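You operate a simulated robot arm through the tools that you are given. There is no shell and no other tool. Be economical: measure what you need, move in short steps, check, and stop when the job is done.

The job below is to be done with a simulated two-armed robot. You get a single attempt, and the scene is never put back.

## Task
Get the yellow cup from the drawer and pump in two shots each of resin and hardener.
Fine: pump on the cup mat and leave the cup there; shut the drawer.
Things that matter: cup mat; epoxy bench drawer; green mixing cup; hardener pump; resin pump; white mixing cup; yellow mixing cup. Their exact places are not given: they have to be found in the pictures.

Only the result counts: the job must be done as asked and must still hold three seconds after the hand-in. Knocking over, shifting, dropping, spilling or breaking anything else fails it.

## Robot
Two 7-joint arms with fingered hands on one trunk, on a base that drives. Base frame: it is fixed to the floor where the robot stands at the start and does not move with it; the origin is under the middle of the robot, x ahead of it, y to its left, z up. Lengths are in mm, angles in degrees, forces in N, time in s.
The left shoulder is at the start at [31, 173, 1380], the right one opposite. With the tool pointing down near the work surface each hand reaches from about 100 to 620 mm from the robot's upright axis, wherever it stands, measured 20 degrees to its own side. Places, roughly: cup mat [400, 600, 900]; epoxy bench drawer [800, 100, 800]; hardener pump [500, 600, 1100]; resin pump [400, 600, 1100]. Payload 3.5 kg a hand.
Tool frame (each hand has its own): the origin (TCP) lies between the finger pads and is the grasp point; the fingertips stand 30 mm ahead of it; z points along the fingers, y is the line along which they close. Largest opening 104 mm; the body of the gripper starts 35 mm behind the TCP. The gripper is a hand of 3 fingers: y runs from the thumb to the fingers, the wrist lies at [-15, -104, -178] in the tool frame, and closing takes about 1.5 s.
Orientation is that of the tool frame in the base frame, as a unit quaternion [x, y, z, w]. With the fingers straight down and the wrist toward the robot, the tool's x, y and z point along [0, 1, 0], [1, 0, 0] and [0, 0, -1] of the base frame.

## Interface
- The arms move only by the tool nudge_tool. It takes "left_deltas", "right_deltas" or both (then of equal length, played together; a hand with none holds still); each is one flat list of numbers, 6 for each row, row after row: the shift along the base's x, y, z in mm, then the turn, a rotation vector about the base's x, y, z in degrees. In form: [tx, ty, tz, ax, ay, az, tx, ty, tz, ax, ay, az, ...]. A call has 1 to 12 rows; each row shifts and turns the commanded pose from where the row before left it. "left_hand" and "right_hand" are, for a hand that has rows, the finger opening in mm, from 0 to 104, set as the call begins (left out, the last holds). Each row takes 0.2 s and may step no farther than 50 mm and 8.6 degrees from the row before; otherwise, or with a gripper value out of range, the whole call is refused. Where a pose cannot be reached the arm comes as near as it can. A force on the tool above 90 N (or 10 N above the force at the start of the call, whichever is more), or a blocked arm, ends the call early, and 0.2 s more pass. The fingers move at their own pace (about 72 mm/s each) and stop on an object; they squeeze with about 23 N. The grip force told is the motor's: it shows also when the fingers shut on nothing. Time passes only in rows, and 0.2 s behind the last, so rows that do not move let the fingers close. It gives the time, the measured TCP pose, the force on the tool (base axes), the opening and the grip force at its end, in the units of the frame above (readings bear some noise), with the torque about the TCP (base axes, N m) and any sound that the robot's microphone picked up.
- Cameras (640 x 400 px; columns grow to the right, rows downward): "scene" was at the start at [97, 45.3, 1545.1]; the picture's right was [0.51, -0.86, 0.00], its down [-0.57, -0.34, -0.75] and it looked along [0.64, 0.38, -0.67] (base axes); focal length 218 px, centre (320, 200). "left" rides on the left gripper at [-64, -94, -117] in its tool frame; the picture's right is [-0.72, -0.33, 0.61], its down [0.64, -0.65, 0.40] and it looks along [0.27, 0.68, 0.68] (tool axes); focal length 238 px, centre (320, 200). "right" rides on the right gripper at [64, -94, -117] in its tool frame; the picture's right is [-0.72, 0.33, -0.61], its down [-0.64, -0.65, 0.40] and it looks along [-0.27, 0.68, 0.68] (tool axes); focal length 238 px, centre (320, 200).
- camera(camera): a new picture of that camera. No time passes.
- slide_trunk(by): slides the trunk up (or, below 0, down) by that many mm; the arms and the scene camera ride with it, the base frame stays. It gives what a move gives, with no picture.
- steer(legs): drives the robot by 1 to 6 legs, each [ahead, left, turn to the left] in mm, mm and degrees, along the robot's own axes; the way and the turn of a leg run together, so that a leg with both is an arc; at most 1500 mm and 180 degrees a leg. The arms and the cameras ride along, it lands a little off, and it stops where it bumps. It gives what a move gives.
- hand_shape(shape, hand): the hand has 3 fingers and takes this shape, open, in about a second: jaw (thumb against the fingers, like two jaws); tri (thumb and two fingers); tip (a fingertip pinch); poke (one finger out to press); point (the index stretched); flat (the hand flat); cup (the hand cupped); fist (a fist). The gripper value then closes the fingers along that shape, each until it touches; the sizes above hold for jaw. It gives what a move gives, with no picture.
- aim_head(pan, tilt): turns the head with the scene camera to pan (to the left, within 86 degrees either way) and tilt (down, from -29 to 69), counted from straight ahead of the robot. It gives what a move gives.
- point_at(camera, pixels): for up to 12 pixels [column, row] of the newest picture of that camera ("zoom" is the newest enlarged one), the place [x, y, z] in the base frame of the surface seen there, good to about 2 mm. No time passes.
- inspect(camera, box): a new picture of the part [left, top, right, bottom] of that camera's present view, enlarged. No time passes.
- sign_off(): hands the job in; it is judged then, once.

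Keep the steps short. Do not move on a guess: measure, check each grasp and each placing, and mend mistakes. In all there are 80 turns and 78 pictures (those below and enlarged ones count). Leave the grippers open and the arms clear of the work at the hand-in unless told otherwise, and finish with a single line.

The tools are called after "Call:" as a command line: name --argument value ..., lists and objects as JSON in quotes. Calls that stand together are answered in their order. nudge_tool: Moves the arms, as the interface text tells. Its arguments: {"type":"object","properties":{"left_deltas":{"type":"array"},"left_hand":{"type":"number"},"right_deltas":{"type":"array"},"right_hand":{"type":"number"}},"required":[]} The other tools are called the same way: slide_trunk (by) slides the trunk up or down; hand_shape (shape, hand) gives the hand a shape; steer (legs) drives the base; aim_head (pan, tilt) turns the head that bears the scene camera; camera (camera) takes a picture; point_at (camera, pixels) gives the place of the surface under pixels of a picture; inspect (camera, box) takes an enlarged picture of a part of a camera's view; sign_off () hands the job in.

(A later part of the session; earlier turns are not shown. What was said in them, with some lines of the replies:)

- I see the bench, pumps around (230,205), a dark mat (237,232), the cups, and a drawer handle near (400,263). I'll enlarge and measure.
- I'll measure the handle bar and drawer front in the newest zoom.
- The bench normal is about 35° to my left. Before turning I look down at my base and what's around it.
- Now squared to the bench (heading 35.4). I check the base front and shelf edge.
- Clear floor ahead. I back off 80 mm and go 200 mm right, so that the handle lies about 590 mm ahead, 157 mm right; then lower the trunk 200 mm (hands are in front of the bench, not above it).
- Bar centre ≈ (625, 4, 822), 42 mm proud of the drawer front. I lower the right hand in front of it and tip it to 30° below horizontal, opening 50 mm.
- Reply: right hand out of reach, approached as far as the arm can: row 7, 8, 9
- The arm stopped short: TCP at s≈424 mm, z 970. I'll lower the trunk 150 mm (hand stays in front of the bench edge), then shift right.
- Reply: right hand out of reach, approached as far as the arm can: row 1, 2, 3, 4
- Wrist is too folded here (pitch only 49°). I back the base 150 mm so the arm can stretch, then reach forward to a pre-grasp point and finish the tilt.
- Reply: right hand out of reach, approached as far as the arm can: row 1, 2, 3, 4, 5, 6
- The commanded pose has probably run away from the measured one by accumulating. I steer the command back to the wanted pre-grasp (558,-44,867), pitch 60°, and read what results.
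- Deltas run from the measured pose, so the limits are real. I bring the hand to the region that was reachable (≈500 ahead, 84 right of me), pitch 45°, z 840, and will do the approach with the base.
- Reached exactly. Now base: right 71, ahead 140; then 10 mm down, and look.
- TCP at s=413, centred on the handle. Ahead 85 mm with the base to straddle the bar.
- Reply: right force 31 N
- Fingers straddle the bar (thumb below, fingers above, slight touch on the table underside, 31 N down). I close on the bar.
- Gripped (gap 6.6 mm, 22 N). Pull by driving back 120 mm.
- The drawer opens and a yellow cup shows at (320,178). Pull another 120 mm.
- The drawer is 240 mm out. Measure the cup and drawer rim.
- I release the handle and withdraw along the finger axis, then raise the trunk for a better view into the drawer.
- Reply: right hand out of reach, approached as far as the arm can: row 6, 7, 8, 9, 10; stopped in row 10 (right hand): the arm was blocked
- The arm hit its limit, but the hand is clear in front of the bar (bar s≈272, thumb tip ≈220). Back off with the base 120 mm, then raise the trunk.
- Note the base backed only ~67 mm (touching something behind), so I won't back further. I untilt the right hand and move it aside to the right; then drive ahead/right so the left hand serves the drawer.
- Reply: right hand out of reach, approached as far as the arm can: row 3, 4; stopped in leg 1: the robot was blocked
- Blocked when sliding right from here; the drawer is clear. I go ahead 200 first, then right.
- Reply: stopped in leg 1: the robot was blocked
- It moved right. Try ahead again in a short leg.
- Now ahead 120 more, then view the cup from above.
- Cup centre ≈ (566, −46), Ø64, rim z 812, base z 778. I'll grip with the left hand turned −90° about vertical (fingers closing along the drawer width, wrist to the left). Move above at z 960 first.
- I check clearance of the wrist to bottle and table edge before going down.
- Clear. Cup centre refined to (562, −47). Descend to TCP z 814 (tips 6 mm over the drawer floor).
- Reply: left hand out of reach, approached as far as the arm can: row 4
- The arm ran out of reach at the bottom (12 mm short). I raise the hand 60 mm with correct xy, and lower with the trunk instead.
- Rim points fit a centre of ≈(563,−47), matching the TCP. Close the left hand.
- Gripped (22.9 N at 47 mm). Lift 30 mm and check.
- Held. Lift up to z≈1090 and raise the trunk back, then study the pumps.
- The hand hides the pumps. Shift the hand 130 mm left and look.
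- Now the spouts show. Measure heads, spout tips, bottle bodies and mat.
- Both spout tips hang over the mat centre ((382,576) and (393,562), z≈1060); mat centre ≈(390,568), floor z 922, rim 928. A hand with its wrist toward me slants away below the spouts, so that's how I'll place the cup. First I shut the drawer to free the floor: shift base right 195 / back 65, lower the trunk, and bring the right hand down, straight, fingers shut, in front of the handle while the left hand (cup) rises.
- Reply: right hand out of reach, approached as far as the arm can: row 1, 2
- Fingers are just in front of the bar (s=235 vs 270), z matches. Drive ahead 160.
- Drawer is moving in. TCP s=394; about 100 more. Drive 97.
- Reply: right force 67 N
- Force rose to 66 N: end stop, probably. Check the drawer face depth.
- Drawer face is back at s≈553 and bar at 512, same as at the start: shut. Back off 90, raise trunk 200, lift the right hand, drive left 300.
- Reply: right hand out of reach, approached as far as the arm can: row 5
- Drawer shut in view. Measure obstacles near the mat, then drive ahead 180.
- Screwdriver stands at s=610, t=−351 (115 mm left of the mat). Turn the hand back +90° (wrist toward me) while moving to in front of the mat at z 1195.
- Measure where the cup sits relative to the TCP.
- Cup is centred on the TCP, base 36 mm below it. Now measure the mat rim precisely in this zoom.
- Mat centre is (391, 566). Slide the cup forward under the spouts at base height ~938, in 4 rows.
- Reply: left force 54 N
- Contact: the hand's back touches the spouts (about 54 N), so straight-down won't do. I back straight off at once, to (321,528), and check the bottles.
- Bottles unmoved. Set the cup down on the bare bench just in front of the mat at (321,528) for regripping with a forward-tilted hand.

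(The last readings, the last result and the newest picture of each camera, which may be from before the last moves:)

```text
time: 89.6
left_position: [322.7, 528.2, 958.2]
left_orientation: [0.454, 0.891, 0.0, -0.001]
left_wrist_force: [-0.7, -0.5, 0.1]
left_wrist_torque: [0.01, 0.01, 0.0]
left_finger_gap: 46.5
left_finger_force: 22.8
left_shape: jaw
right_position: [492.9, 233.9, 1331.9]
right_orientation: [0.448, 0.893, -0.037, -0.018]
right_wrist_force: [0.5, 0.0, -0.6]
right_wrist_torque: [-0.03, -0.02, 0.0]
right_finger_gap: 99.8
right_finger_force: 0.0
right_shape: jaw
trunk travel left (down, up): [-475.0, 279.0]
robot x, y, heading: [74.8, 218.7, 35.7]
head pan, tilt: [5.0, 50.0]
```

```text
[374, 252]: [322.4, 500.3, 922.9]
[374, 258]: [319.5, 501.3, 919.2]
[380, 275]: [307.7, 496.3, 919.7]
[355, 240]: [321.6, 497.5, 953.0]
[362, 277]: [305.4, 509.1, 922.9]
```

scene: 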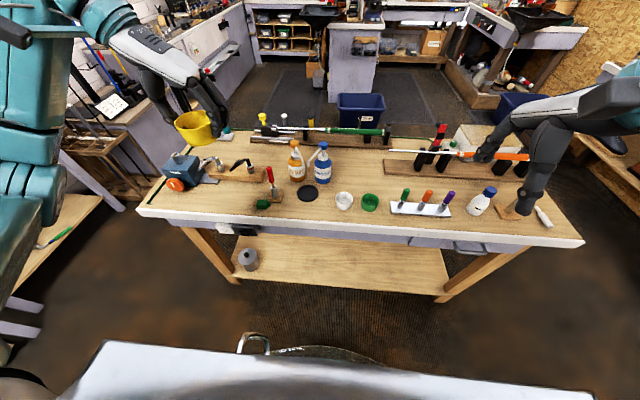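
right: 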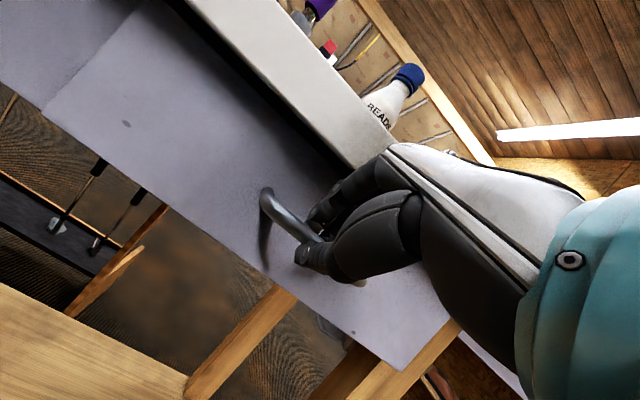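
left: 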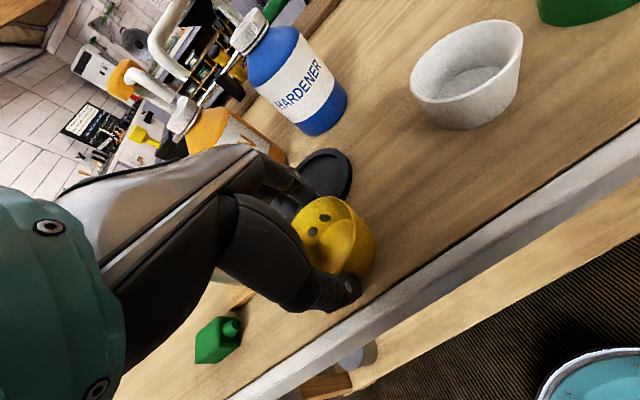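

Base is on the bench. Open a little (66 mm, so the fingers don't reach the mat), then lift straight up.

Call:
nudge_tool --left_deltas '[0, 0, 0, 0, 0, 0, 0, 0, 0, 0, 0, 0, 0, 0, 0, 0, 0, 0, 0, 0, 12, 0, 0, 0, 0, 0, 25, 0, 0, 0, 0, 0, 40, 0, 0, 0, -20, -14, 40, 0, 0, 0, -20, -14, 40, 0, 0, 0, 0, 0, 0, 0, 0, 0]' --left_hand 66

Call:
inspect --camera "scene" --box '[230, 150, 390, 270]'

Call:
camera --camera "left"

```text
time: 91.6
left_position: [282.7, 500.3, 1114.1]
left_orientation: [0.454, 0.891, 0.0, 0.0]
left_wrist_force: [0.1, 0.3, 0.0]
left_wrist_torque: [-0.01, -0.01, 0.0]
left_finger_gap: 65.8
left_finger_force: 0.0
left_shape: jaw
right_position: [494.0, 234.6, 1330.6]
right_orientation: [0.447, 0.894, -0.037, -0.018]
right_wrist_force: [0.4, -0.3, -0.3]
right_wrist_torque: [-0.03, 0.03, -0.03]
right_finger_gap: 99.8
right_finger_force: 0.0
right_shape: jaw
trunk travel left (down, up): [-475.0, 279.0]
robot x, y, heading: [71.9, 218.7, 35.9]
head pan, tilt: [5.0, 50.0]
```

```text
3.33 times, centred on (310, 210) of scene
```

zoom: 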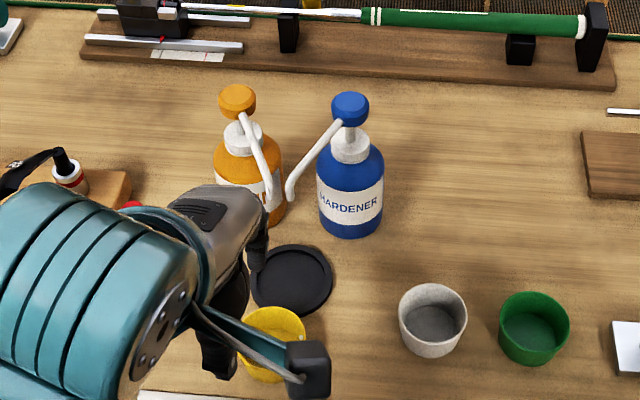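

```text
25 pictures are left
```

left: 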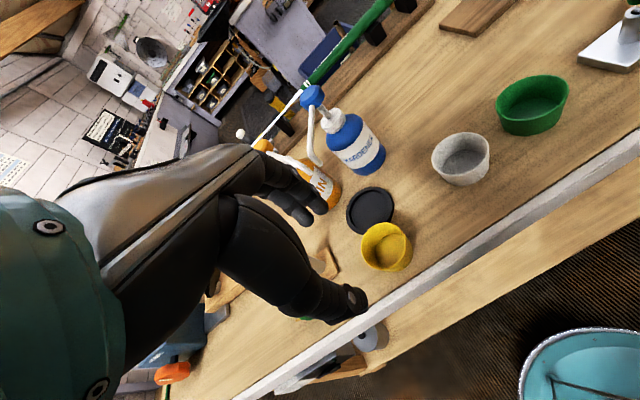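

Cup stands on the bench by the mat. Measure it.

Call:
inspect --camera "left" --box '[330, 170, 450, 290]'

Call:
point_at --camera "left" --pixels '[[362, 240], [370, 228], [390, 223], [404, 236], [408, 262], [390, 270], [366, 258], [392, 247], [355, 215], [378, 190]]'

```text
3.33 times, centred on (390, 230) of left
```

zoom: 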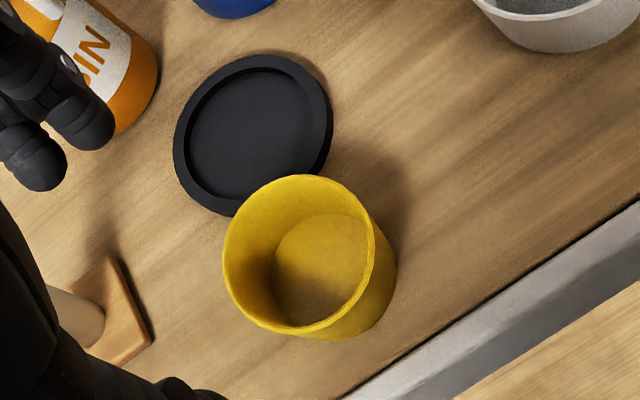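

```text
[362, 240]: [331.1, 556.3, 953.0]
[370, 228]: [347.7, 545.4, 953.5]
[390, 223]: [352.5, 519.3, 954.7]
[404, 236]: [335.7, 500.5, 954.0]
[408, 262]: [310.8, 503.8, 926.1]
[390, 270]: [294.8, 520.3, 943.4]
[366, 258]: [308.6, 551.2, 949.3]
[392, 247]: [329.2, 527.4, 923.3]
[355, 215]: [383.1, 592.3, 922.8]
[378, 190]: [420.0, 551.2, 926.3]
```

Cup centre (323,528), rim z 955. I'll regrip with the hand yawed −90° and tipped 40° forward (fingers closing left/right, hand coming from the front below the spouts). First the yaw at this height, opening 100.

Call:
nudge_tool --left_deltas '[0, 0, 0, 0, 0, -8.2, 0, 0, 0, 0, 0, -8.2, 0, 0, 0, 0, 0, -8.2, 0, 0, 0, 0, 0, -8.2, 0, 0, 0, 0, 0, -8.2, 0, 0, 0, 0, 0, -8.2, 0, 0, 0, 0, 0, -8.2, 0, 0, 0, 0, 0, -8.2, 0, 0, 0, 0, 0, -8.2, 0, 0, 0, 0, 0, -8.2, 0, 0, 0, 0, 0, -8.0, 0, 0, 0, 0, 0, 0]' --left_hand 100

Call:
nudge_tool --left_deltas '[-2, -1, -19, 4.7, -6.47, 0, -2, -1, -19, 4.7, -6.47, 0, -1, -1, -19, 4.7, -6.47, 0, -1, -1, -19, 4.7, -6.47, 0, -1, -1, -19, 4.7, -6.47, 0, 0, 0, 0, 0, 0, 0]'

Call:
camera --camera "left"

Call:
inspect --camera "scene" --box '[200, 130, 400, 290]'

```text
time: 94.2
left_position: [281.6, 501.4, 1114.4]
left_orientation: [0.952, 0.307, 0.001, -0.001]
left_wrist_force: [-0.5, -0.8, 1.4]
left_wrist_torque: [-0.02, -0.01, 0.0]
left_finger_gap: 99.8
left_finger_force: 0.2
left_shape: jaw
right_position: [494.4, 234.2, 1332.1]
right_orientation: [0.447, 0.893, -0.036, -0.017]
right_wrist_force: [0.0, 0.4, -1.1]
right_wrist_torque: [0.01, -0.03, -0.01]
right_finger_gap: 100.1
right_finger_force: 0.0
right_shape: jaw
trunk travel left (down, up): [-475.0, 279.0]
robot x, y, heading: [72.3, 218.7, 35.9]
head pan, tilt: [5.0, 50.0]
```

```text
time: 95.6
left_position: [276.4, 498.7, 1018.4]
left_orientation: [0.893, 0.29, 0.326, -0.106]
left_wrist_force: [0.7, -0.7, 0.3]
left_wrist_torque: [0.01, 0.01, 0.0]
left_finger_gap: 100.1
left_finger_force: 0.0
left_shape: jaw
right_position: [493.3, 234.5, 1332.3]
right_orientation: [0.447, 0.893, -0.037, -0.017]
right_wrist_force: [-1.4, 0.2, 0.0]
right_wrist_torque: [-0.05, -0.06, 0.02]
right_finger_gap: 99.8
right_finger_force: 0.0
right_shape: jaw
trunk travel left (down, up): [-475.0, 279.0]
robot x, y, heading: [76.7, 218.2, 36.0]
head pan, tilt: [5.0, 50.0]
```

```text
23 pictures are left
```

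left: 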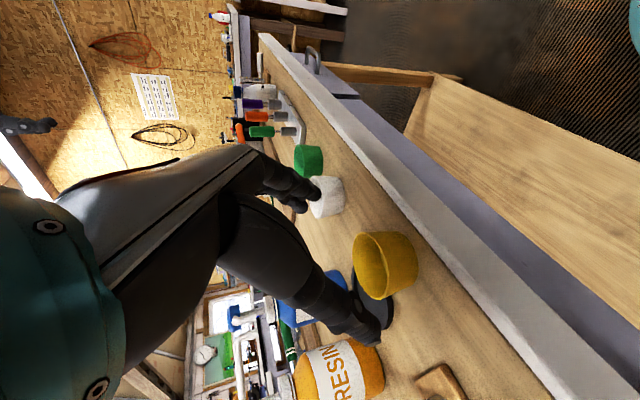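

```text
2.50 times, centred on (300, 210) of scene
```

zoom: 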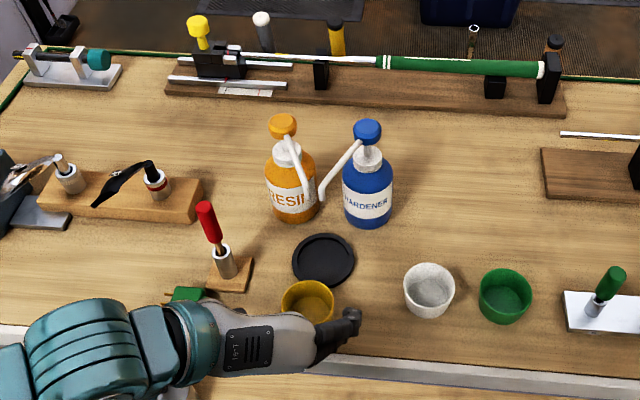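

Pose good. Advance along the finger axis to TCP (312,520,964).

Call:
nudge_tool --left_deltas '[12, 7, -18, 0, 0, 0, 12, 7, -18, 0, 0, 0, 12, 7, -18, 0, 0, 0, 0, 0, 0, 0, 0, 0]'

Call:
camera --camera "left"

```text
time: 96.6
left_position: [311.2, 517.7, 963.7]
left_orientation: [0.894, 0.29, 0.325, -0.106]
left_wrist_force: [-0.3, -0.5, -0.8]
left_wrist_torque: [0.04, -0.02, -0.01]
left_finger_gap: 99.9
left_finger_force: 0.1
left_shape: jaw
right_position: [493.8, 234.3, 1331.4]
right_orientation: [0.448, 0.893, -0.038, -0.017]
right_wrist_force: [0.4, -0.8, -0.2]
right_wrist_torque: [-0.02, 0.0, 0.0]
right_finger_gap: 99.7
right_finger_force: 0.0
right_shape: jaw
trunk travel left (down, up): [-475.0, 279.0]
robot x, y, heading: [74.7, 218.1, 35.9]
head pan, tilt: [5.0, 50.0]
```

```text
21 pictures are left
```

left: 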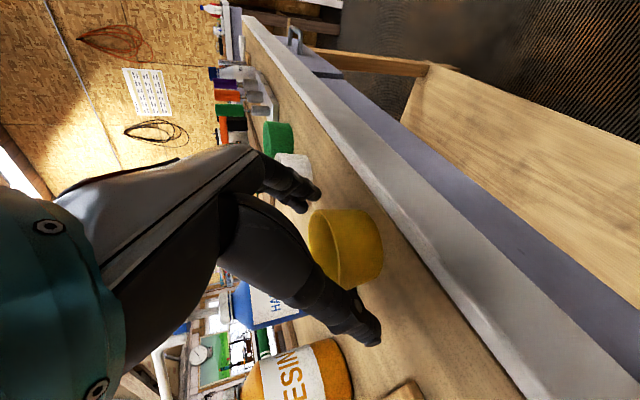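

Close on the cup (after 3 mm forward).

Call:
nudge_tool --left_deltas '[2, 3, 0, 0, 0, 0, 0, 0, 0, 0, 0, 0, 0, 0, 0, 0, 0, 0, 0, 0, 0, 0, 0, 0, 0, 0, 0, 0, 0, 0, 0, 0, 0, 0, 0, 0]' --left_hand 40

Call:
camera --camera "left"

```text
time: 98.0
left_position: [313.7, 521.3, 963.4]
left_orientation: [0.894, 0.29, 0.325, -0.106]
left_wrist_force: [-0.6, -0.3, 1.0]
left_wrist_torque: [-0.03, 0.01, 0.0]
left_finger_gap: 50.4
left_finger_force: 22.9
left_shape: jaw
right_position: [493.9, 235.5, 1332.8]
right_orientation: [0.447, 0.893, -0.038, -0.018]
right_wrist_force: [-0.8, 0.4, -0.3]
right_wrist_torque: [0.04, -0.01, -0.03]
right_finger_gap: 99.8
right_finger_force: 0.0
right_shape: jaw
trunk travel left (down, up): [-475.0, 279.0]
robot x, y, heading: [76.5, 217.4, 36.0]
head pan, tilt: [5.0, 50.0]
```

```text
20 pictures are left
```

left: 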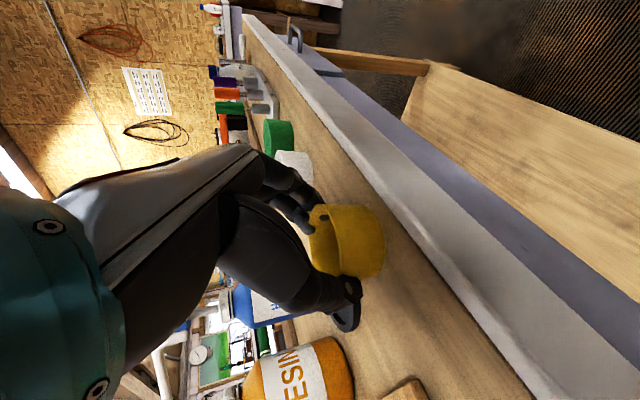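

Gripped (22.9 N). Lift 14 mm and measure the cup from the scene camera.

Call:
nudge_tool --left_deltas '[0, 0, 7, 0, 0, 0, 0, 0, 7, 0, 0, 0, 0, 0, 0, 0, 0, 0]'

Call:
inspect --camera "scene" --box '[250, 180, 350, 260]'

```text
time: 98.8
left_position: [314.5, 519.8, 978.7]
left_orientation: [0.893, 0.291, 0.325, -0.106]
left_wrist_force: [0.4, -0.3, 0.3]
left_wrist_torque: [0.0, 0.03, 0.02]
left_finger_gap: 50.3
left_finger_force: 23.3
left_shape: jaw
right_position: [493.4, 235.0, 1331.9]
right_orientation: [0.447, 0.894, -0.037, -0.018]
right_wrist_force: [0.0, -0.5, 0.3]
right_wrist_torque: [0.01, 0.02, -0.03]
right_finger_gap: 99.7
right_finger_force: 0.0
right_shape: jaw
trunk travel left (down, up): [-475.0, 279.0]
robot x, y, heading: [73.6, 216.5, 36.2]
head pan, tilt: [5.0, 50.0]
```

```text
5.00 times, centred on (300, 220) of scene
```

zoom: 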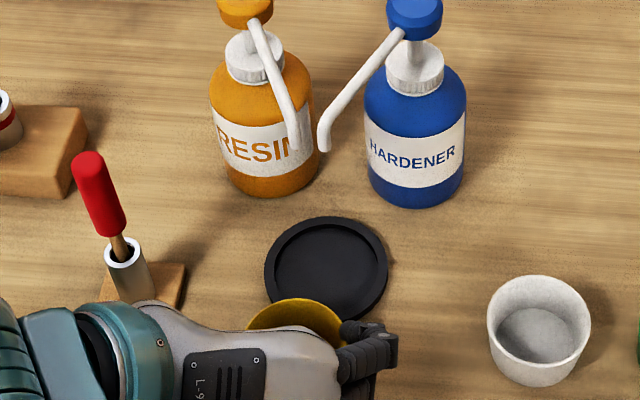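

Call:
point_at --camera "zoom" --pixels '[[297, 301], [265, 309], [325, 307], [340, 318], [252, 320], [278, 304], [268, 275], [385, 270], [322, 220], [322, 260]]'

```text
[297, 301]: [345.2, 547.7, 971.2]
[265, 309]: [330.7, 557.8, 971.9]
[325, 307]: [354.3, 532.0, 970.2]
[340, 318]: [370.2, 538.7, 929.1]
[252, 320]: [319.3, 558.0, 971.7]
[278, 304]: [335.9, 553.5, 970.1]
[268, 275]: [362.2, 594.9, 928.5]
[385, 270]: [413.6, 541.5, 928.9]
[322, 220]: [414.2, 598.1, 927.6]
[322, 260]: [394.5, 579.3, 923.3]
```

Cup is upright, centre (324,528.5), rim 971. Move it (+66.7,+38.5) to over the mat centre, same height.

Call:
nudge_tool --left_deltas '[17, 9.6, 0, 0, 0, 0, 17, 9.6, 0, 0, 0, 0, 16.5, 9.6, 0, 0, 0, 0, 16.2, 9.7, 0, 0, 0, 0, 0, 0, 0, 0, 0, 0]'

Call:
inspect --camera "scene" --box '[250, 150, 370, 246]'

```text
time: 100.0
left_position: [381.3, 558.6, 978.8]
left_orientation: [0.893, 0.291, 0.326, -0.106]
left_wrist_force: [-0.6, -0.4, -0.1]
left_wrist_torque: [-0.05, -0.01, -0.01]
left_finger_gap: 49.9
left_finger_force: 23.4
left_shape: jaw
right_position: [493.5, 233.6, 1332.0]
right_orientation: [0.448, 0.893, -0.037, -0.018]
right_wrist_force: [0.5, -0.7, 0.9]
right_wrist_torque: [0.04, 0.0, -0.02]
right_finger_gap: 99.9
right_finger_force: 0.0
right_shape: jaw
trunk travel left (down, up): [-475.0, 279.0]
robot x, y, heading: [75.4, 216.9, 36.1]
head pan, tilt: [5.0, 50.0]
```

```text
4.17 times, centred on (310, 198) of scene
```

zoom: 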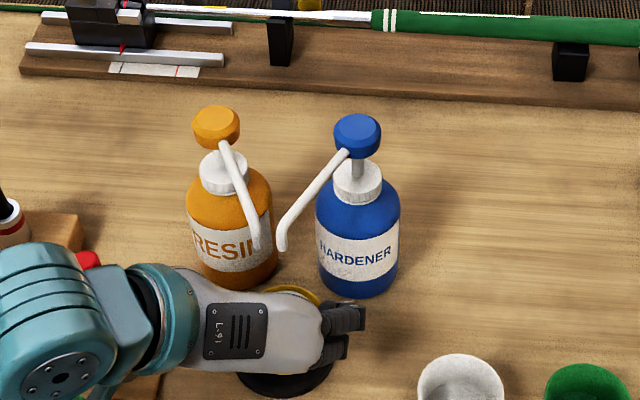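

No contact. Lower 12 mm, then 2 more watching force.

Call:
nudge_tool --left_deltas '[0, 0, -6, 0, 0, 0, 0, 0, -6, 0, 0, 0, 0, 0, -2, 0, 0, 0, 0, 0, 0, 0, 0, 0]'

Call:
camera --camera "left"

Call:
point_at --camera "left" --pixels '[[330, 208], [350, 208], [375, 215], [384, 245], [370, 275], [345, 276], [345, 240]]'

```text
time: 101.0
left_position: [382.6, 559.1, 966.0]
left_orientation: [0.893, 0.29, 0.326, -0.105]
left_wrist_force: [0.9, 0.2, 1.8]
left_wrist_torque: [-0.05, 0.0, 0.0]
left_finger_gap: 49.7
left_finger_force: 22.8
left_shape: jaw
right_position: [493.3, 233.9, 1332.9]
right_orientation: [0.447, 0.894, -0.037, -0.018]
right_wrist_force: [0.1, 0.2, -1.1]
right_wrist_torque: [-0.01, -0.02, -0.02]
right_finger_gap: 99.9
right_finger_force: 0.0
right_shape: jaw
trunk travel left (down, up): [-475.0, 279.0]
robot x, y, heading: [74.3, 216.3, 36.1]
head pan, tilt: [5.0, 50.0]
```

```text
17 pictures are left
```

left: 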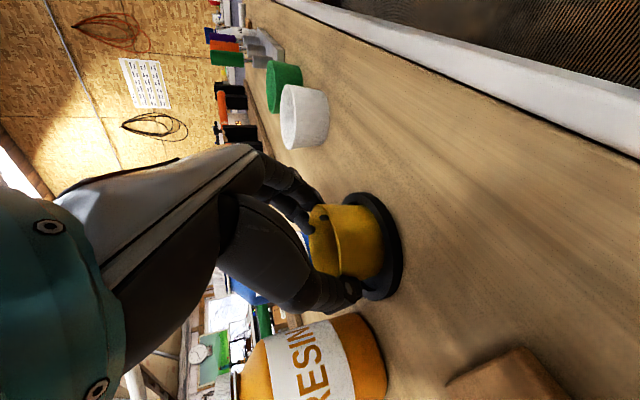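

```text
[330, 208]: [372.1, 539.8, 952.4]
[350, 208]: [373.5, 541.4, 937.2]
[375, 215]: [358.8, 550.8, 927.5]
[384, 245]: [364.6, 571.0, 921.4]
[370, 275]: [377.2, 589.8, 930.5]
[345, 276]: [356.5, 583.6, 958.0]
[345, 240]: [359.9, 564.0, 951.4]
```

Cup sits in the mat recess. Settle 1.5 mm, release, and withdraw along the finger axis.

Call:
nudge_tool --left_deltas '[0, 0, -1.5, 0, 0, 0, 0, 0, 0, 0, 0, 0]'

Call:
nudge_tool --left_deltas '[0, 0, 0, 0, 0, 0, 0, 0, 0, 0, 0, 0, 0, 0, 0, 0, 0, 0, -5, -3.7, 7.6, 0, 0, 0, -10.5, -7.4, 15.3, 0, 0, 0, -10.5, -7.4, 15.3, 0, 0, 0, -15, -11, 20, 0, 0, 0, -25, -17, 25, 0, 0, 0, -25, -17, 25, 0, 0, 0, 0, 0, 0, 0, 0, 0]' --left_hand 80

Call:
inspect --camera "scene" --box '[240, 140, 380, 246]'

```text
time: 101.6
left_position: [381.1, 557.2, 964.3]
left_orientation: [0.893, 0.291, 0.327, -0.105]
left_wrist_force: [-0.9, 1.1, 8.3]
left_wrist_torque: [-0.05, -0.06, 0.0]
left_finger_gap: 50.0
left_finger_force: 22.7
left_shape: jaw
right_position: [492.9, 233.4, 1331.9]
right_orientation: [0.447, 0.894, -0.037, -0.018]
right_wrist_force: [0.7, -0.4, 0.7]
right_wrist_torque: [0.01, -0.04, 0.04]
right_finger_gap: 100.0
right_finger_force: 0.0
right_shape: jaw
trunk travel left (down, up): [-475.0, 279.0]
robot x, y, heading: [77.7, 215.6, 35.9]
head pan, tilt: [5.0, 50.0]
```

```text
time: 103.8
left_position: [290.4, 495.2, 1072.4]
left_orientation: [0.894, 0.292, 0.325, -0.105]
left_wrist_force: [0.1, 0.5, 0.9]
left_wrist_torque: [-0.01, 0.03, -0.01]
left_finger_gap: 79.9
left_finger_force: 0.0
left_shape: jaw
right_position: [493.9, 235.4, 1331.6]
right_orientation: [0.447, 0.894, -0.037, -0.018]
right_wrist_force: [-0.7, -0.5, 0.4]
right_wrist_torque: [-0.03, -0.03, 0.0]
right_finger_gap: 100.0
right_finger_force: 0.0
right_shape: jaw
trunk travel left (down, up): [-475.0, 279.0]
robot x, y, heading: [73.8, 217.9, 35.6]
head pan, tilt: [5.0, 50.0]
```

```text
3.77 times, centred on (310, 193) of scene
```

zoom: 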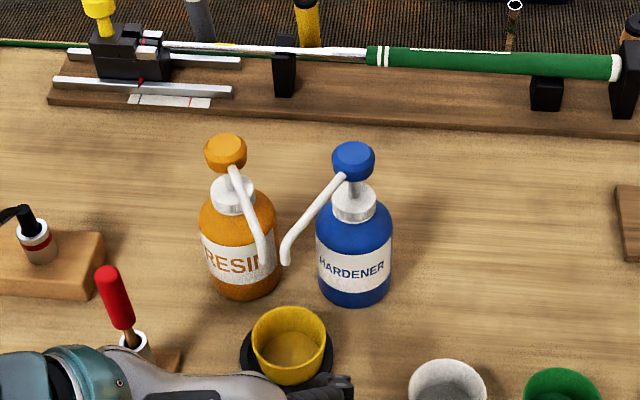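

Cup stands on the mat. Check it, then untilt and raise the left hand.

Call:
point_at --camera "zoom" --pixels '[[254, 330], [325, 332], [288, 310], [290, 365], [290, 345], [226, 150], [353, 158], [226, 138], [353, 146], [282, 262], [265, 258]]'

Call:
nudge_tool --left_deltas '[0, 0, 45, -4.7, 6.47, 0, 0, 0, 45, -4.7, 6.47, 0, 0, 0, 45, -4.7, 6.47, 0, 0, 0, 45, -4.7, 6.47, 0, 0, 0, 0, -4.7, 6.47, 0, 0, 0, 0, 0, 0, 0]'

Call:
nudge_tool --left_deltas '[0, 0, 0, 0, 0, 8.2, 0, 0, 0, 0, 0, 8.2, 0, 0, 0, 0, 0, 8.2, 0, 0, 0, 0, 0, 8.2, 0, 0, 0, 0, 0, 8.2, 0, 0, 0, 0, 0, 8.2, 0, 0, 0, 0, 0, 8.2, 0, 0, 0, 0, 0, 8.2, 0, 0, 0, 0, 0, 8.2, 0, 0, 0, 0, 0, 8.2, 0, 0, 0, 0, 0, 8.0, 0, 0, 0, 0, 0, 0]'

Call:
hand_shape --hand "left" --shape "poke"

Call:
camera --camera "left"

```text
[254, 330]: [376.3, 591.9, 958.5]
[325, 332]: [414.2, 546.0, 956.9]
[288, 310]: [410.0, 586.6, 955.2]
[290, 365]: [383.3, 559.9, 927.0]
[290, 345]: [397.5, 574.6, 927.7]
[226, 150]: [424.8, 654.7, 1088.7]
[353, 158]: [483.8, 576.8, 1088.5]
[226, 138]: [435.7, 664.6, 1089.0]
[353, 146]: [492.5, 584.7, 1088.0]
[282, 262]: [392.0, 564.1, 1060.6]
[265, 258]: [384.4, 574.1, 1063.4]
```

```text
time: 105.2
left_position: [291.2, 495.1, 1252.7]
left_orientation: [0.951, 0.309, -0.001, 0.0]
left_wrist_force: [-0.8, 0.6, 0.1]
left_wrist_torque: [0.02, 0.02, -0.03]
left_finger_gap: 79.7
left_finger_force: 0.1
left_shape: jaw
right_position: [493.5, 233.1, 1332.1]
right_orientation: [0.447, 0.894, -0.037, -0.018]
right_wrist_force: [0.1, 0.6, -0.3]
right_wrist_torque: [0.0, 0.0, 0.02]
right_finger_gap: 100.0
right_finger_force: 0.1
right_shape: jaw
trunk travel left (down, up): [-475.0, 279.0]
robot x, y, heading: [72.4, 215.6, 36.0]
head pan, tilt: [5.0, 50.0]
```

```text
time: 107.8
left_position: [289.1, 495.0, 1251.9]
left_orientation: [0.453, 0.891, 0.001, -0.002]
left_wrist_force: [1.0, -0.9, 0.5]
left_wrist_torque: [0.0, 0.03, -0.01]
left_finger_gap: 80.0
left_finger_force: 0.1
left_shape: jaw
right_position: [493.1, 234.5, 1333.0]
right_orientation: [0.448, 0.893, -0.037, -0.017]
right_wrist_force: [-0.8, -0.1, 0.0]
right_wrist_torque: [-0.05, -0.02, 0.01]
right_finger_gap: 99.7
right_finger_force: 0.0
right_shape: jaw
trunk travel left (down, up): [-475.0, 279.0]
robot x, y, heading: [71.8, 215.0, 36.0]
head pan, tilt: [5.0, 50.0]
```

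```text
time: 108.7
left_position: [288.0, 494.4, 1252.0]
left_orientation: [0.453, 0.891, 0.0, 0.001]
left_wrist_force: [0.0, 0.3, -0.2]
left_wrist_torque: [0.0, 0.02, -0.02]
left_finger_gap: 0.0
left_finger_force: 0.1
left_shape: poke
right_position: [492.3, 234.9, 1331.0]
right_orientation: [0.447, 0.893, -0.038, -0.018]
right_wrist_force: [0.7, 0.0, -0.5]
right_wrist_torque: [0.04, -0.01, 0.0]
right_finger_gap: 99.9
right_finger_force: 0.0
right_shape: jaw
trunk travel left (down, up): [-475.0, 279.0]
robot x, y, heading: [73.1, 218.6, 36.0]
head pan, tilt: [5.0, 50.0]
```

```text
15 pictures are left
```

left: 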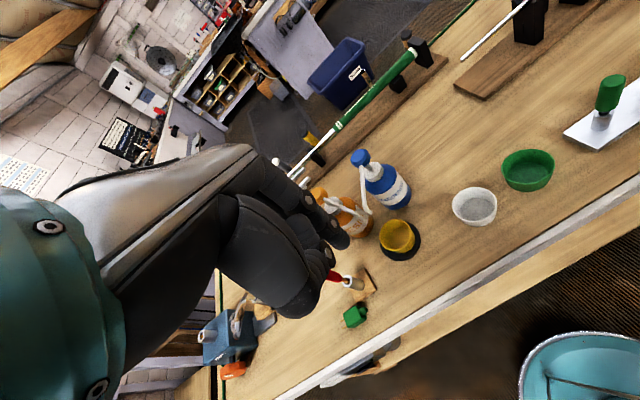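

Cup centred (~(393,568)). In "poke", I need the fingertip's place relative to the TCP.

Call:
inspect --camera "left" --box '[250, 160, 370, 330]'

Call:
point_at --camera "left" --pixels '[[346, 240], [343, 233], [347, 245], [340, 245], [318, 205], [335, 225], [315, 285], [300, 312], [325, 280]]'

```text
2.35 times, centred on (310, 245) of left
```

zoom: 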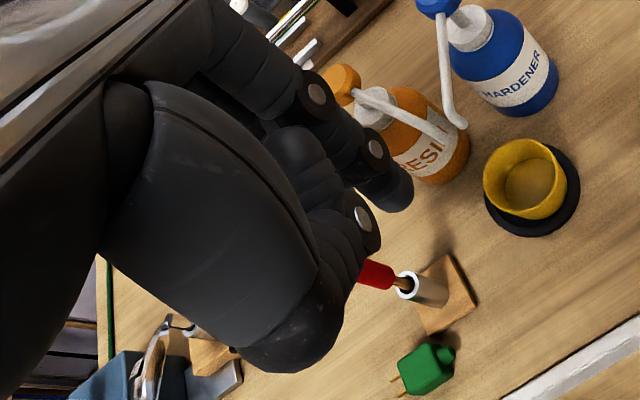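

```text
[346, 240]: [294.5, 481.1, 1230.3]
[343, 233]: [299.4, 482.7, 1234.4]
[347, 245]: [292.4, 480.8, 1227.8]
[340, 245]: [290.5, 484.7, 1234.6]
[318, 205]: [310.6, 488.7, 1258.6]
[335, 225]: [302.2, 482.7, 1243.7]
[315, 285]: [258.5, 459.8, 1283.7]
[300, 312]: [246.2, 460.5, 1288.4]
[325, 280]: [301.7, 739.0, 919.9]
```

Tip sits ~28 mm ahead of the TCP, offset about (+1,−6). Go above the resin head (tip over (431,660)), TCP z 1150, and check.

Call:
nudge_tool --left_deltas '[28.5, 34.3, 0, 0, 0, 0, 28.5, 34.3, 0, 0, 0, 0, 28.5, 34.3, 0, 0, 0, 0, 28.5, 34.3, 0, 0, 0, 0, 28.5, 34.3, 0, 0, 0, 0, 0, 0, -50, 0, 0, 0, 0, 0, -50, 0, 0, 0, 0, 0, 0, 0, 0, 0]'

Call:
inspect --camera "left" --box '[260, 160, 420, 300]'

Call:
point_at --camera "zoom" --pixels '[[340, 220], [350, 235], [330, 230], [320, 180], [360, 250], [370, 200], [400, 240], [300, 270]]'

```text
time: 110.5
left_position: [431.6, 666.0, 1151.9]
left_orientation: [0.454, 0.891, 0.0, 0.0]
left_wrist_force: [0.9, 0.5, 0.3]
left_wrist_torque: [-0.01, 0.0, 0.01]
left_finger_gap: 0.0
left_finger_force: 0.0
left_shape: poke
right_position: [494.0, 234.5, 1331.9]
right_orientation: [0.447, 0.894, -0.037, -0.018]
right_wrist_force: [-0.3, -0.6, 0.3]
right_wrist_torque: [0.03, -0.03, -0.03]
right_finger_gap: 100.1
right_finger_force: 0.1
right_shape: jaw
trunk travel left (down, up): [-475.0, 279.0]
robot x, y, heading: [72.4, 218.4, 36.2]
head pan, tilt: [5.0, 50.0]
```

```text
2.86 times, centred on (340, 230) of left
```

zoom: 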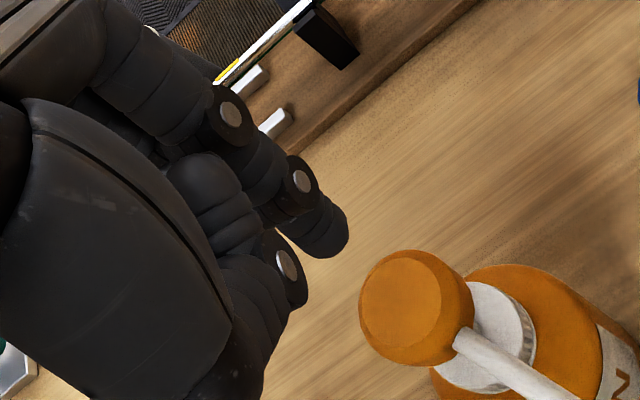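

```text
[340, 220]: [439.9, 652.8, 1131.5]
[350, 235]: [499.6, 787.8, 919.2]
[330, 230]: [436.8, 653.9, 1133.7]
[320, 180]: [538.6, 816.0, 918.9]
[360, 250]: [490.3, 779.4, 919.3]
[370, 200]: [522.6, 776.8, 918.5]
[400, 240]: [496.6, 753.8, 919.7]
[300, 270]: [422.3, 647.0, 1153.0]
```

Measure the head's top centre in this zoom.

Call:
point_at --camera "zoom" --pixels '[[400, 300], [365, 300], [435, 285], [400, 265], [405, 340], [325, 252], [342, 240], [318, 235]]'

```text
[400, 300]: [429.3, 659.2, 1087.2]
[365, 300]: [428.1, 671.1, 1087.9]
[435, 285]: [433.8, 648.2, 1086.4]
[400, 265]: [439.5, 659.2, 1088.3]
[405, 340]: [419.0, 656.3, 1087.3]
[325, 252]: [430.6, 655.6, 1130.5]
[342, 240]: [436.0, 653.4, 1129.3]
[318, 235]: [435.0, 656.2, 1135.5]
```

Head centre (430,659.5), tip centre ≈(435,661). Adjust (−4,−1), descend 34 and then 20 mm more slowly; read force and sound.

Call:
nudge_tool --left_deltas '[-4, -1, -16, 0, 0, 0, 0, 0, -16, 0, 0, 0, 0, 0, -5, 0, 0, 0, 0, 0, -5, 0, 0, 0, 0, 0, -5, 0, 0, 0, 0, 0, -5, 0, 0, 0]'

Call:
inspect --camera "scene" --box '[240, 120, 380, 226]'

```text
time: 111.9
left_position: [428.6, 665.9, 1102.3]
left_orientation: [0.453, 0.891, 0.003, 0.001]
left_wrist_force: [0.2, 1.9, 17.2]
left_wrist_torque: [0.07, 0.03, -0.06]
left_finger_gap: 0.1
left_finger_force: 0.0
left_shape: poke
right_position: [491.7, 233.6, 1332.8]
right_orientation: [0.447, 0.893, -0.036, -0.017]
right_wrist_force: [0.1, -0.1, 0.4]
right_wrist_torque: [0.02, 0.01, -0.01]
right_finger_gap: 99.9
right_finger_force: 0.2
right_shape: jaw
trunk travel left (down, up): [-475.0, 279.0]
robot x, y, heading: [75.6, 214.7, 35.9]
head pan, tilt: [5.0, 50.0]
```

```text
3.77 times, centred on (310, 173) of scene
```

zoom: 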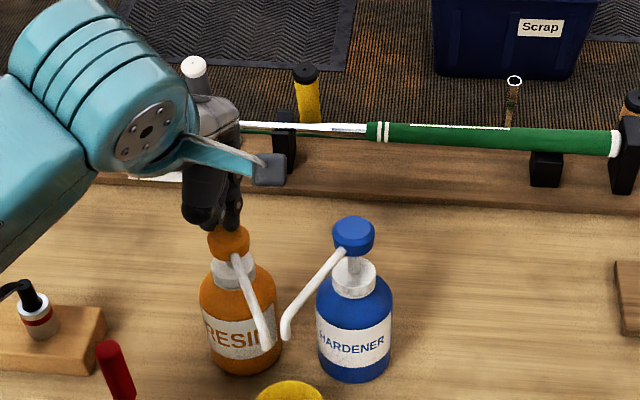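

17 N, head sinking. Continue down in 4 mm rows to the stop.

Call:
nudge_tool --left_deltas '[0, 0, -4, 0, 0, 0, 0, 0, -4, 0, 0, 0, 0, 0, -4, 0, 0, 0]'

```text
time: 112.7
left_position: [429.1, 666.3, 1100.1]
left_orientation: [0.453, 0.891, 0.01, 0.007]
left_wrist_force: [-5.0, 4.4, 52.9]
left_wrist_torque: [0.11, 0.04, 0.06]
left_finger_gap: 0.0
left_finger_force: 0.0
left_shape: poke
right_position: [490.2, 231.4, 1332.7]
right_orientation: [0.447, 0.894, -0.036, -0.016]
right_wrist_force: [-1.0, 0.6, -0.2]
right_wrist_torque: [0.0, 0.01, -0.01]
right_finger_gap: 99.9
right_finger_force: 0.0
right_shape: jaw
trunk travel left (down, up): [-475.0, 279.0]
robot x, y, heading: [72.1, 222.0, 36.1]
head pan, tilt: [5.0, 50.0]
```

Bottomed (53 N at z≈1100): one full shot. Release upward and check that the head returned.

Call:
nudge_tool --left_deltas '[0, 0, 15, 0, 0, 0, 0, 0, 15, 0, 0, 0, 0, 0, 12, 0, 0, 0, 0, 0, 0, 0, 0, 0, 0, 0, 0, 0, 0, 0]'

Call:
inspect --camera "scene" --box '[240, 120, 380, 226]'

Call:
point_at --camera "zoom" --pixels '[[230, 215], [230, 225], [226, 210], [353, 225], [265, 345], [215, 215], [238, 218]]'

```text
time: 113.9
left_position: [426.8, 665.8, 1130.1]
left_orientation: [0.454, 0.891, 0.0, -0.001]
left_wrist_force: [-0.6, -0.2, 0.4]
left_wrist_torque: [-0.01, 0.01, -0.01]
left_finger_gap: 0.0
left_finger_force: 0.1
left_shape: poke
right_position: [493.8, 234.4, 1331.8]
right_orientation: [0.447, 0.894, -0.037, -0.018]
right_wrist_force: [0.1, -0.3, 1.5]
right_wrist_torque: [0.03, 0.01, 0.03]
right_finger_gap: 99.9
right_finger_force: 0.1
right_shape: jaw
trunk travel left (down, up): [-475.0, 279.0]
robot x, y, heading: [73.5, 217.7, 36.0]
head pan, tilt: [5.0, 50.0]
```

```text
3.77 times, centred on (310, 173) of scene
```

zoom: 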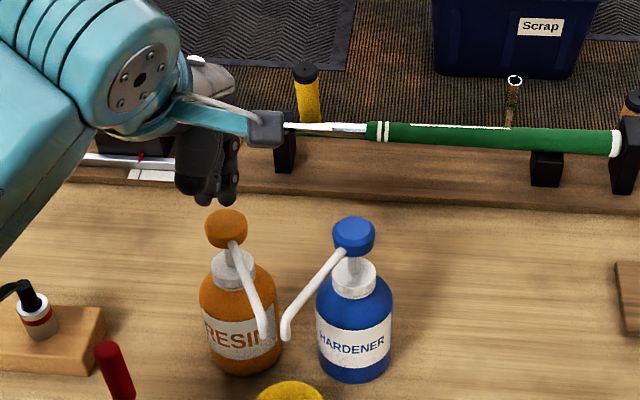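

```text
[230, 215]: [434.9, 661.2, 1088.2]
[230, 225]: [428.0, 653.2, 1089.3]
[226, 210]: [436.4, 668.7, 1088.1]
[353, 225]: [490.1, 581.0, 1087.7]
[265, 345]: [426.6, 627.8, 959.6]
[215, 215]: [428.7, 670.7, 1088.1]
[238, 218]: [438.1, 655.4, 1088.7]
```

Head is back at 1088. Second resin shot: same stroke, hold, release in one call.

Call:
nudge_tool --left_deltas '[1, 0, -10, 0, 0, 0, 0, 0, -6, 0, 0, 0, 0, 0, -6, 0, 0, 0, 0, 0, -6, 0, 0, 0, 0, 0, -6, 0, 0, 0, 0, 0, -3, 0, 0, 0, 0, 0, 0, 0, 0, 0]'

Call:
nudge_tool --left_deltas '[0, 0, 15, 0, 0, 0, 0, 0, 15, 0, 0, 0, 0, 0, 30, 0, 0, 0, 0, 0, 40, 0, 0, 0, 0, 0, 0, 0, 0, 0]'

Call:
inspect --camera "scene" --box '[260, 150, 360, 240]'

```text
time: 115.5
left_position: [429.6, 666.0, 1101.4]
left_orientation: [0.454, 0.891, 0.007, 0.005]
left_wrist_force: [0.0, 6.7, 42.0]
left_wrist_torque: [0.3, 0.05, -0.05]
left_finger_gap: 0.0
left_finger_force: 0.2
left_shape: poke
right_position: [491.0, 232.1, 1332.3]
right_orientation: [0.447, 0.894, -0.036, -0.017]
right_wrist_force: [0.5, 0.2, 0.9]
right_wrist_torque: [-0.02, 0.0, 0.02]
right_finger_gap: 99.8
right_finger_force: 0.1
right_shape: jaw
trunk travel left (down, up): [-475.0, 279.0]
robot x, y, heading: [72.8, 216.7, 36.1]
head pan, tilt: [5.0, 50.0]
```

```text
time: 116.7
left_position: [427.3, 665.3, 1193.1]
left_orientation: [0.454, 0.891, 0.0, -0.001]
left_wrist_force: [-0.2, 0.2, 0.6]
left_wrist_torque: [-0.01, -0.01, -0.02]
left_finger_gap: 0.3
left_finger_force: 0.0
left_shape: poke
right_position: [494.1, 234.8, 1331.5]
right_orientation: [0.448, 0.893, -0.037, -0.017]
right_wrist_force: [0.2, 0.0, -0.4]
right_wrist_torque: [0.01, -0.02, 0.06]
right_finger_gap: 100.0
right_finger_force: 0.2
right_shape: jaw
trunk travel left (down, up): [-475.0, 279.0]
robot x, y, heading: [75.4, 219.5, 35.8]
head pan, tilt: [5.0, 50.0]
```

```text
4.44 times, centred on (310, 195) of scene
```

zoom: 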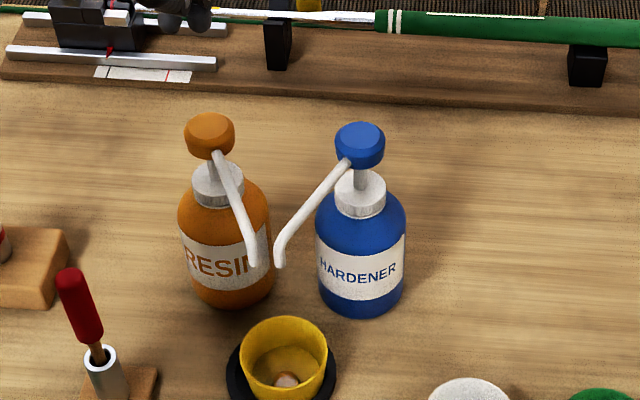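

There's resin in the cup. Move to the hardener head: shift (+58,−78.5), then down to TCP 1130.

Call:
nudge_tool --left_deltas '[20, -26, 0, 0, 0, 0, 19, -26, 0, 0, 0, 0, 19, -26.5, 0, 0, 0, 0, 0, 0, -32, 0, 0, 0, 0, 0, -31, 0, 0, 0, 0, 0, 0, 0, 0, 0]'

Call:
inspect --camera "left" --box '[260, 160, 420, 300]'

Call:
point_at --camera "zoom" --pixels '[[325, 248], [342, 235], [380, 270], [360, 260], [400, 250], [380, 240], [370, 300], [350, 290]]'

```text
time: 118.1
left_position: [490.8, 585.8, 1129.2]
left_orientation: [0.454, 0.891, 0.0, 0.001]
left_wrist_force: [0.0, -0.3, -0.5]
left_wrist_torque: [0.04, 0.01, -0.03]
left_finger_gap: 0.1
left_finger_force: 0.1
left_shape: poke
right_position: [493.4, 233.4, 1332.7]
right_orientation: [0.448, 0.893, -0.038, -0.017]
right_wrist_force: [0.2, -0.2, -0.1]
right_wrist_torque: [0.03, -0.05, -0.03]
right_finger_gap: 100.0
right_finger_force: 0.1
right_shape: jaw
trunk travel left (down, up): [-475.0, 279.0]
robot x, y, heading: [74.2, 218.4, 36.1]
head pan, tilt: [5.0, 50.0]
```

```text
2.86 times, centred on (340, 230) of left
```

zoom: 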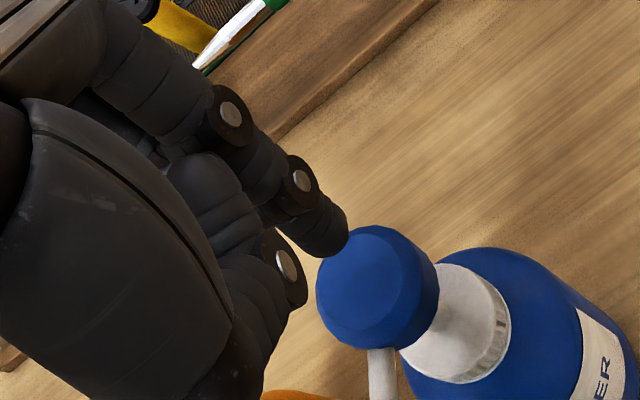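

```text
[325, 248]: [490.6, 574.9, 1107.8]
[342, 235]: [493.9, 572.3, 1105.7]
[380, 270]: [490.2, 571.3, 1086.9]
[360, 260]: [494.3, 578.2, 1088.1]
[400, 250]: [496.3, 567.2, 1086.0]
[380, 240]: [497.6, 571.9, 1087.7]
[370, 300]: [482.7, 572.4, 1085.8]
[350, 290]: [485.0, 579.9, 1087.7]
```

Tip is above the head, 5 mm off; correct (−5,−2) and press the first hardener shot.

Call:
nudge_tool --left_deltas '[-5, -2, -9, 0, 0, 0, 0, 0, -6, 0, 0, 0, 0, 0, -6, 0, 0, 0, 0, 0, -6, 0, 0, 0, 0, 0, -6, 0, 0, 0, 0, 0, -3, 0, 0, 0, 0, 0, 0, 0, 0, 0]'

Call:
inspect --camera "scene" --box '[260, 140, 380, 240]'

Call:
nudge_tool --left_deltas '[0, 0, 15, 0, 0, 0, 0, 0, 15, 0, 0, 0, 0, 0, 6, 0, 0, 0, 0, 0, 0, 0, 0, 0, 0, 0, 0, 0, 0, 0]'

```text
time: 119.7
left_position: [483.2, 583.0, 1100.6]
left_orientation: [0.456, 0.89, 0.006, 0.006]
left_wrist_force: [5.2, 2.6, 40.4]
left_wrist_torque: [0.08, -0.13, -0.09]
left_finger_gap: 0.0
left_finger_force: 0.1
left_shape: poke
right_position: [491.6, 233.1, 1332.5]
right_orientation: [0.447, 0.893, -0.036, -0.018]
right_wrist_force: [-0.1, -0.2, 0.3]
right_wrist_torque: [0.0, 0.0, 0.01]
right_finger_gap: 99.8
right_finger_force: 0.0
right_shape: jaw
trunk travel left (down, up): [-475.0, 279.0]
robot x, y, heading: [70.8, 216.0, 35.8]
head pan, tilt: [5.0, 50.0]
```

```text
4.00 times, centred on (320, 190) of scene
```

zoom: 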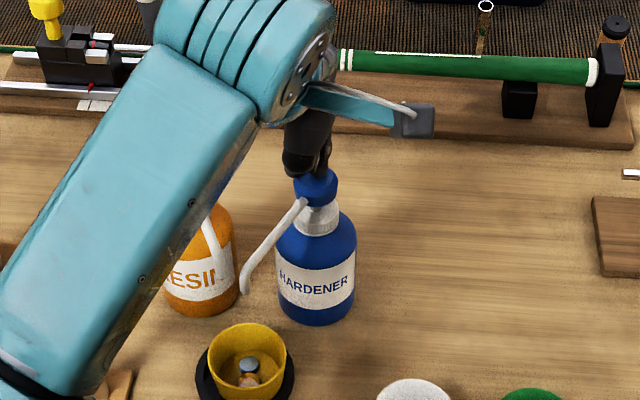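

```text
time: 120.9
left_position: [482.2, 583.5, 1130.0]
left_orientation: [0.454, 0.891, 0.0, -0.001]
left_wrist_force: [-0.5, 0.4, 0.4]
left_wrist_torque: [-0.01, 0.02, 0.03]
left_finger_gap: 0.0
left_finger_force: 0.1
left_shape: poke
right_position: [493.9, 234.4, 1332.3]
right_orientation: [0.448, 0.893, -0.038, -0.017]
right_wrist_force: [0.4, -1.3, 0.7]
right_wrist_torque: [0.0, 0.0, -0.02]
right_finger_gap: 100.0
right_finger_force: 0.1
right_shape: jaw
trunk travel left (down, up): [-475.0, 279.0]
robot x, y, heading: [73.1, 217.7, 36.2]
head pan, tilt: [5.0, 50.0]
```

Bottomed at 40 N, and a blue-grey shot is in the cup. Second hardener shot, release, and rise.

Call:
nudge_tool --left_deltas '[1, 0, -10, 0, 0, 0, 0, 0, -6, 0, 0, 0, 0, 0, -6, 0, 0, 0, 0, 0, -6, 0, 0, 0, 0, 0, -6, 0, 0, 0, 0, 0, -3, 0, 0, 0, 0, 0, 0, 0, 0, 0]'

Call:
nudge_tool --left_deltas '[0, 0, 15, 0, 0, 0, 0, 0, 15, 0, 0, 0, 0, 0, 30, 0, 0, 0, 0, 0, 45, 0, 0, 0, 0, 0, 45, 0, 0, 0, -40, -28, 0, 0, 0, 0, -40, -28, 0, 0, 0, 0, -40, -28, 0, 0, 0, 0, -40, -28, 0, 0, 0, 0, -40, -28, 0, 0, 0, 0, 0, 0, 0, 0, 0, 0]'

Call:
inspect --camera "scene" --box '[260, 150, 360, 240]'

```text
time: 122.5
left_position: [483.9, 584.2, 1101.7]
left_orientation: [0.455, 0.891, 0.008, 0.006]
left_wrist_force: [0.7, 4.8, 40.7]
left_wrist_torque: [0.17, -0.03, -0.05]
left_finger_gap: 0.2
left_finger_force: 0.1
left_shape: poke
right_position: [491.3, 233.3, 1332.0]
right_orientation: [0.448, 0.893, -0.036, -0.018]
right_wrist_force: [1.2, 0.1, -0.6]
right_wrist_torque: [-0.02, 0.02, -0.02]
right_finger_gap: 99.9
right_finger_force: 0.0
right_shape: jaw
trunk travel left (down, up): [-475.0, 279.0]
robot x, y, heading: [73.4, 217.8, 35.7]
head pan, tilt: [5.0, 50.0]
```

```text
time: 124.3
left_position: [413.4, 553.7, 1310.5]
left_orientation: [0.438, 0.89, 0.113, 0.047]
left_wrist_force: [0.0, -0.1, 0.5]
left_wrist_torque: [0.01, 0.0, 0.01]
left_finger_gap: 0.1
left_finger_force: 0.0
left_shape: poke
left hand out of reach, approached as far as the arm can: row 7, 8
right_position: [493.5, 234.7, 1331.6]
right_orientation: [0.447, 0.894, -0.036, -0.018]
right_wrist_force: [0.4, -0.9, 0.1]
right_wrist_torque: [0.02, 0.02, 0.01]
right_finger_gap: 99.9
right_finger_force: 0.0
right_shape: jaw
trunk travel left (down, up): [-475.0, 279.0]
robot x, y, heading: [74.1, 217.1, 35.9]
head pan, tilt: [5.0, 50.0]
stopped in row 8 (left hand): the arm was blocked; the commanded pose is now the measured one
```

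```text
4.44 times, centred on (310, 195) of scene
```

zoom: 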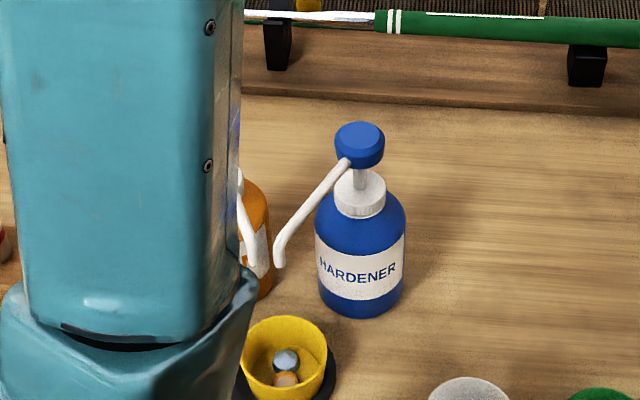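

Both shots visible in the cup; hardener head is back up. The arm is high above; I back the base away 250 mm, open the left hand, and take a final look.

Call:
steer --legs '[[-250, 0, 0]]'

Call:
hand_shape --hand "left" --shape "jaw"

Call:
aim_head --pan -10 --tilt 45

Call:
camera --camera "scene"

```text
time: 126.1
left_position: [210.0, 406.4, 1310.2]
left_orientation: [0.437, 0.891, 0.113, 0.046]
left_wrist_force: [-0.5, 0.8, 0.0]
left_wrist_torque: [-0.02, 0.0, -0.04]
left_finger_gap: 0.0
left_finger_force: 0.0
left_shape: poke
right_position: [290.2, 86.7, 1331.2]
right_orientation: [0.447, 0.894, -0.037, -0.017]
right_wrist_force: [-0.1, -0.5, 0.8]
right_wrist_torque: [0.04, -0.03, 0.0]
right_finger_gap: 99.7
right_finger_force: 0.0
right_shape: jaw
trunk travel left (down, up): [-475.0, 279.0]
robot x, y, heading: [-131.8, 67.9, 36.1]
head pan, tilt: [5.0, 50.0]
```

```text
time: 127.0
left_position: [209.7, 407.8, 1309.6]
left_orientation: [0.437, 0.891, 0.113, 0.047]
left_wrist_force: [-0.2, -0.8, 0.8]
left_wrist_torque: [0.02, 0.02, 0.01]
left_finger_gap: 103.9
left_finger_force: 0.1
left_shape: jaw
right_position: [289.9, 87.1, 1332.4]
right_orientation: [0.448, 0.893, -0.037, -0.017]
right_wrist_force: [-0.5, 0.2, 0.0]
right_wrist_torque: [-0.01, -0.02, -0.01]
right_finger_gap: 99.9
right_finger_force: 0.0
right_shape: jaw
trunk travel left (down, up): [-475.0, 279.0]
robot x, y, heading: [-129.2, 70.5, 36.1]
head pan, tilt: [5.0, 50.0]
```

```text
time: 127.8
left_position: [211.3, 407.3, 1309.7]
left_orientation: [0.437, 0.891, 0.113, 0.047]
left_wrist_force: [-0.3, 0.6, -0.3]
left_wrist_torque: [0.01, 0.0, 0.0]
left_finger_gap: 103.6
left_finger_force: 0.0
left_shape: jaw
right_position: [291.2, 87.3, 1332.5]
right_orientation: [0.446, 0.894, -0.037, -0.017]
right_wrist_force: [0.3, -0.6, 0.8]
right_wrist_torque: [0.0, -0.01, -0.03]
right_finger_gap: 99.8
right_finger_force: 0.0
right_shape: jaw
trunk travel left (down, up): [-475.0, 279.0]
robot x, y, heading: [-128.5, 69.4, 35.9]
head pan, tilt: [-10.0, 45.0]
```

```text
6 pictures are left
```

scene: 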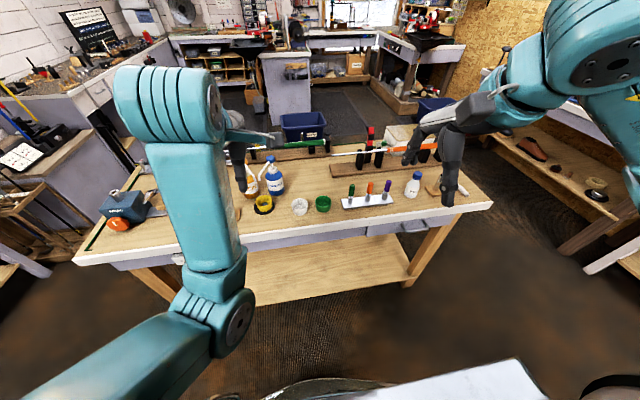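

Drawer shut, cup on the mat. One close look at the cup and the stroke residue.

Call:
inspect --camera "scene" --box '[235, 150, 335, 220]'

Call:
camera --camera "left"

```text
5.71 times, centred on (285, 185) of scene
```

zoom: 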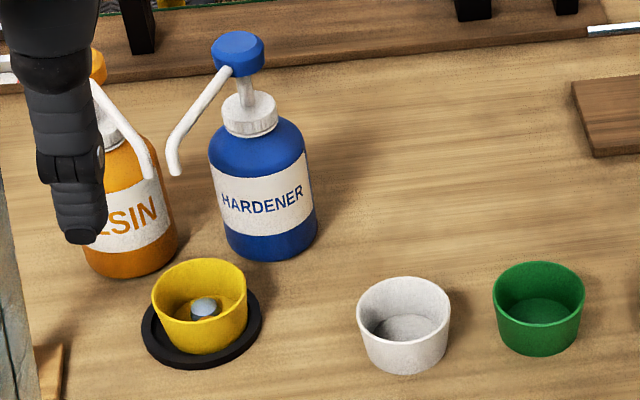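

```text
4 pictures are left
```

left: 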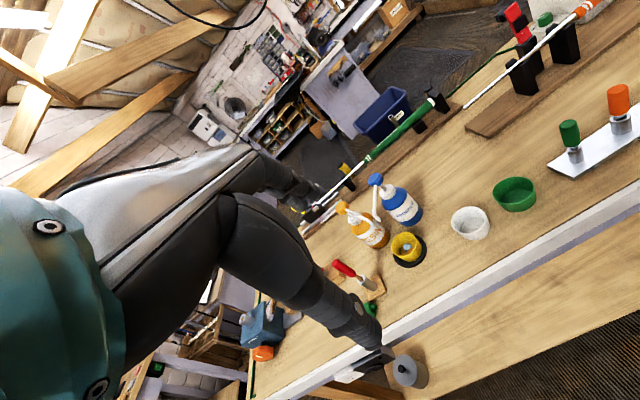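

Everything is in place: cup on the mat with both components, both pumps returned, screwdriver stand standing, drawer shut, hands open and clear.

Call:
sign_off

```text
The job is handed in.
```

The yellow cup is on the mat with two full pump strokes each of resin and hardener in it, the drawer is shut, and the job is handed in.
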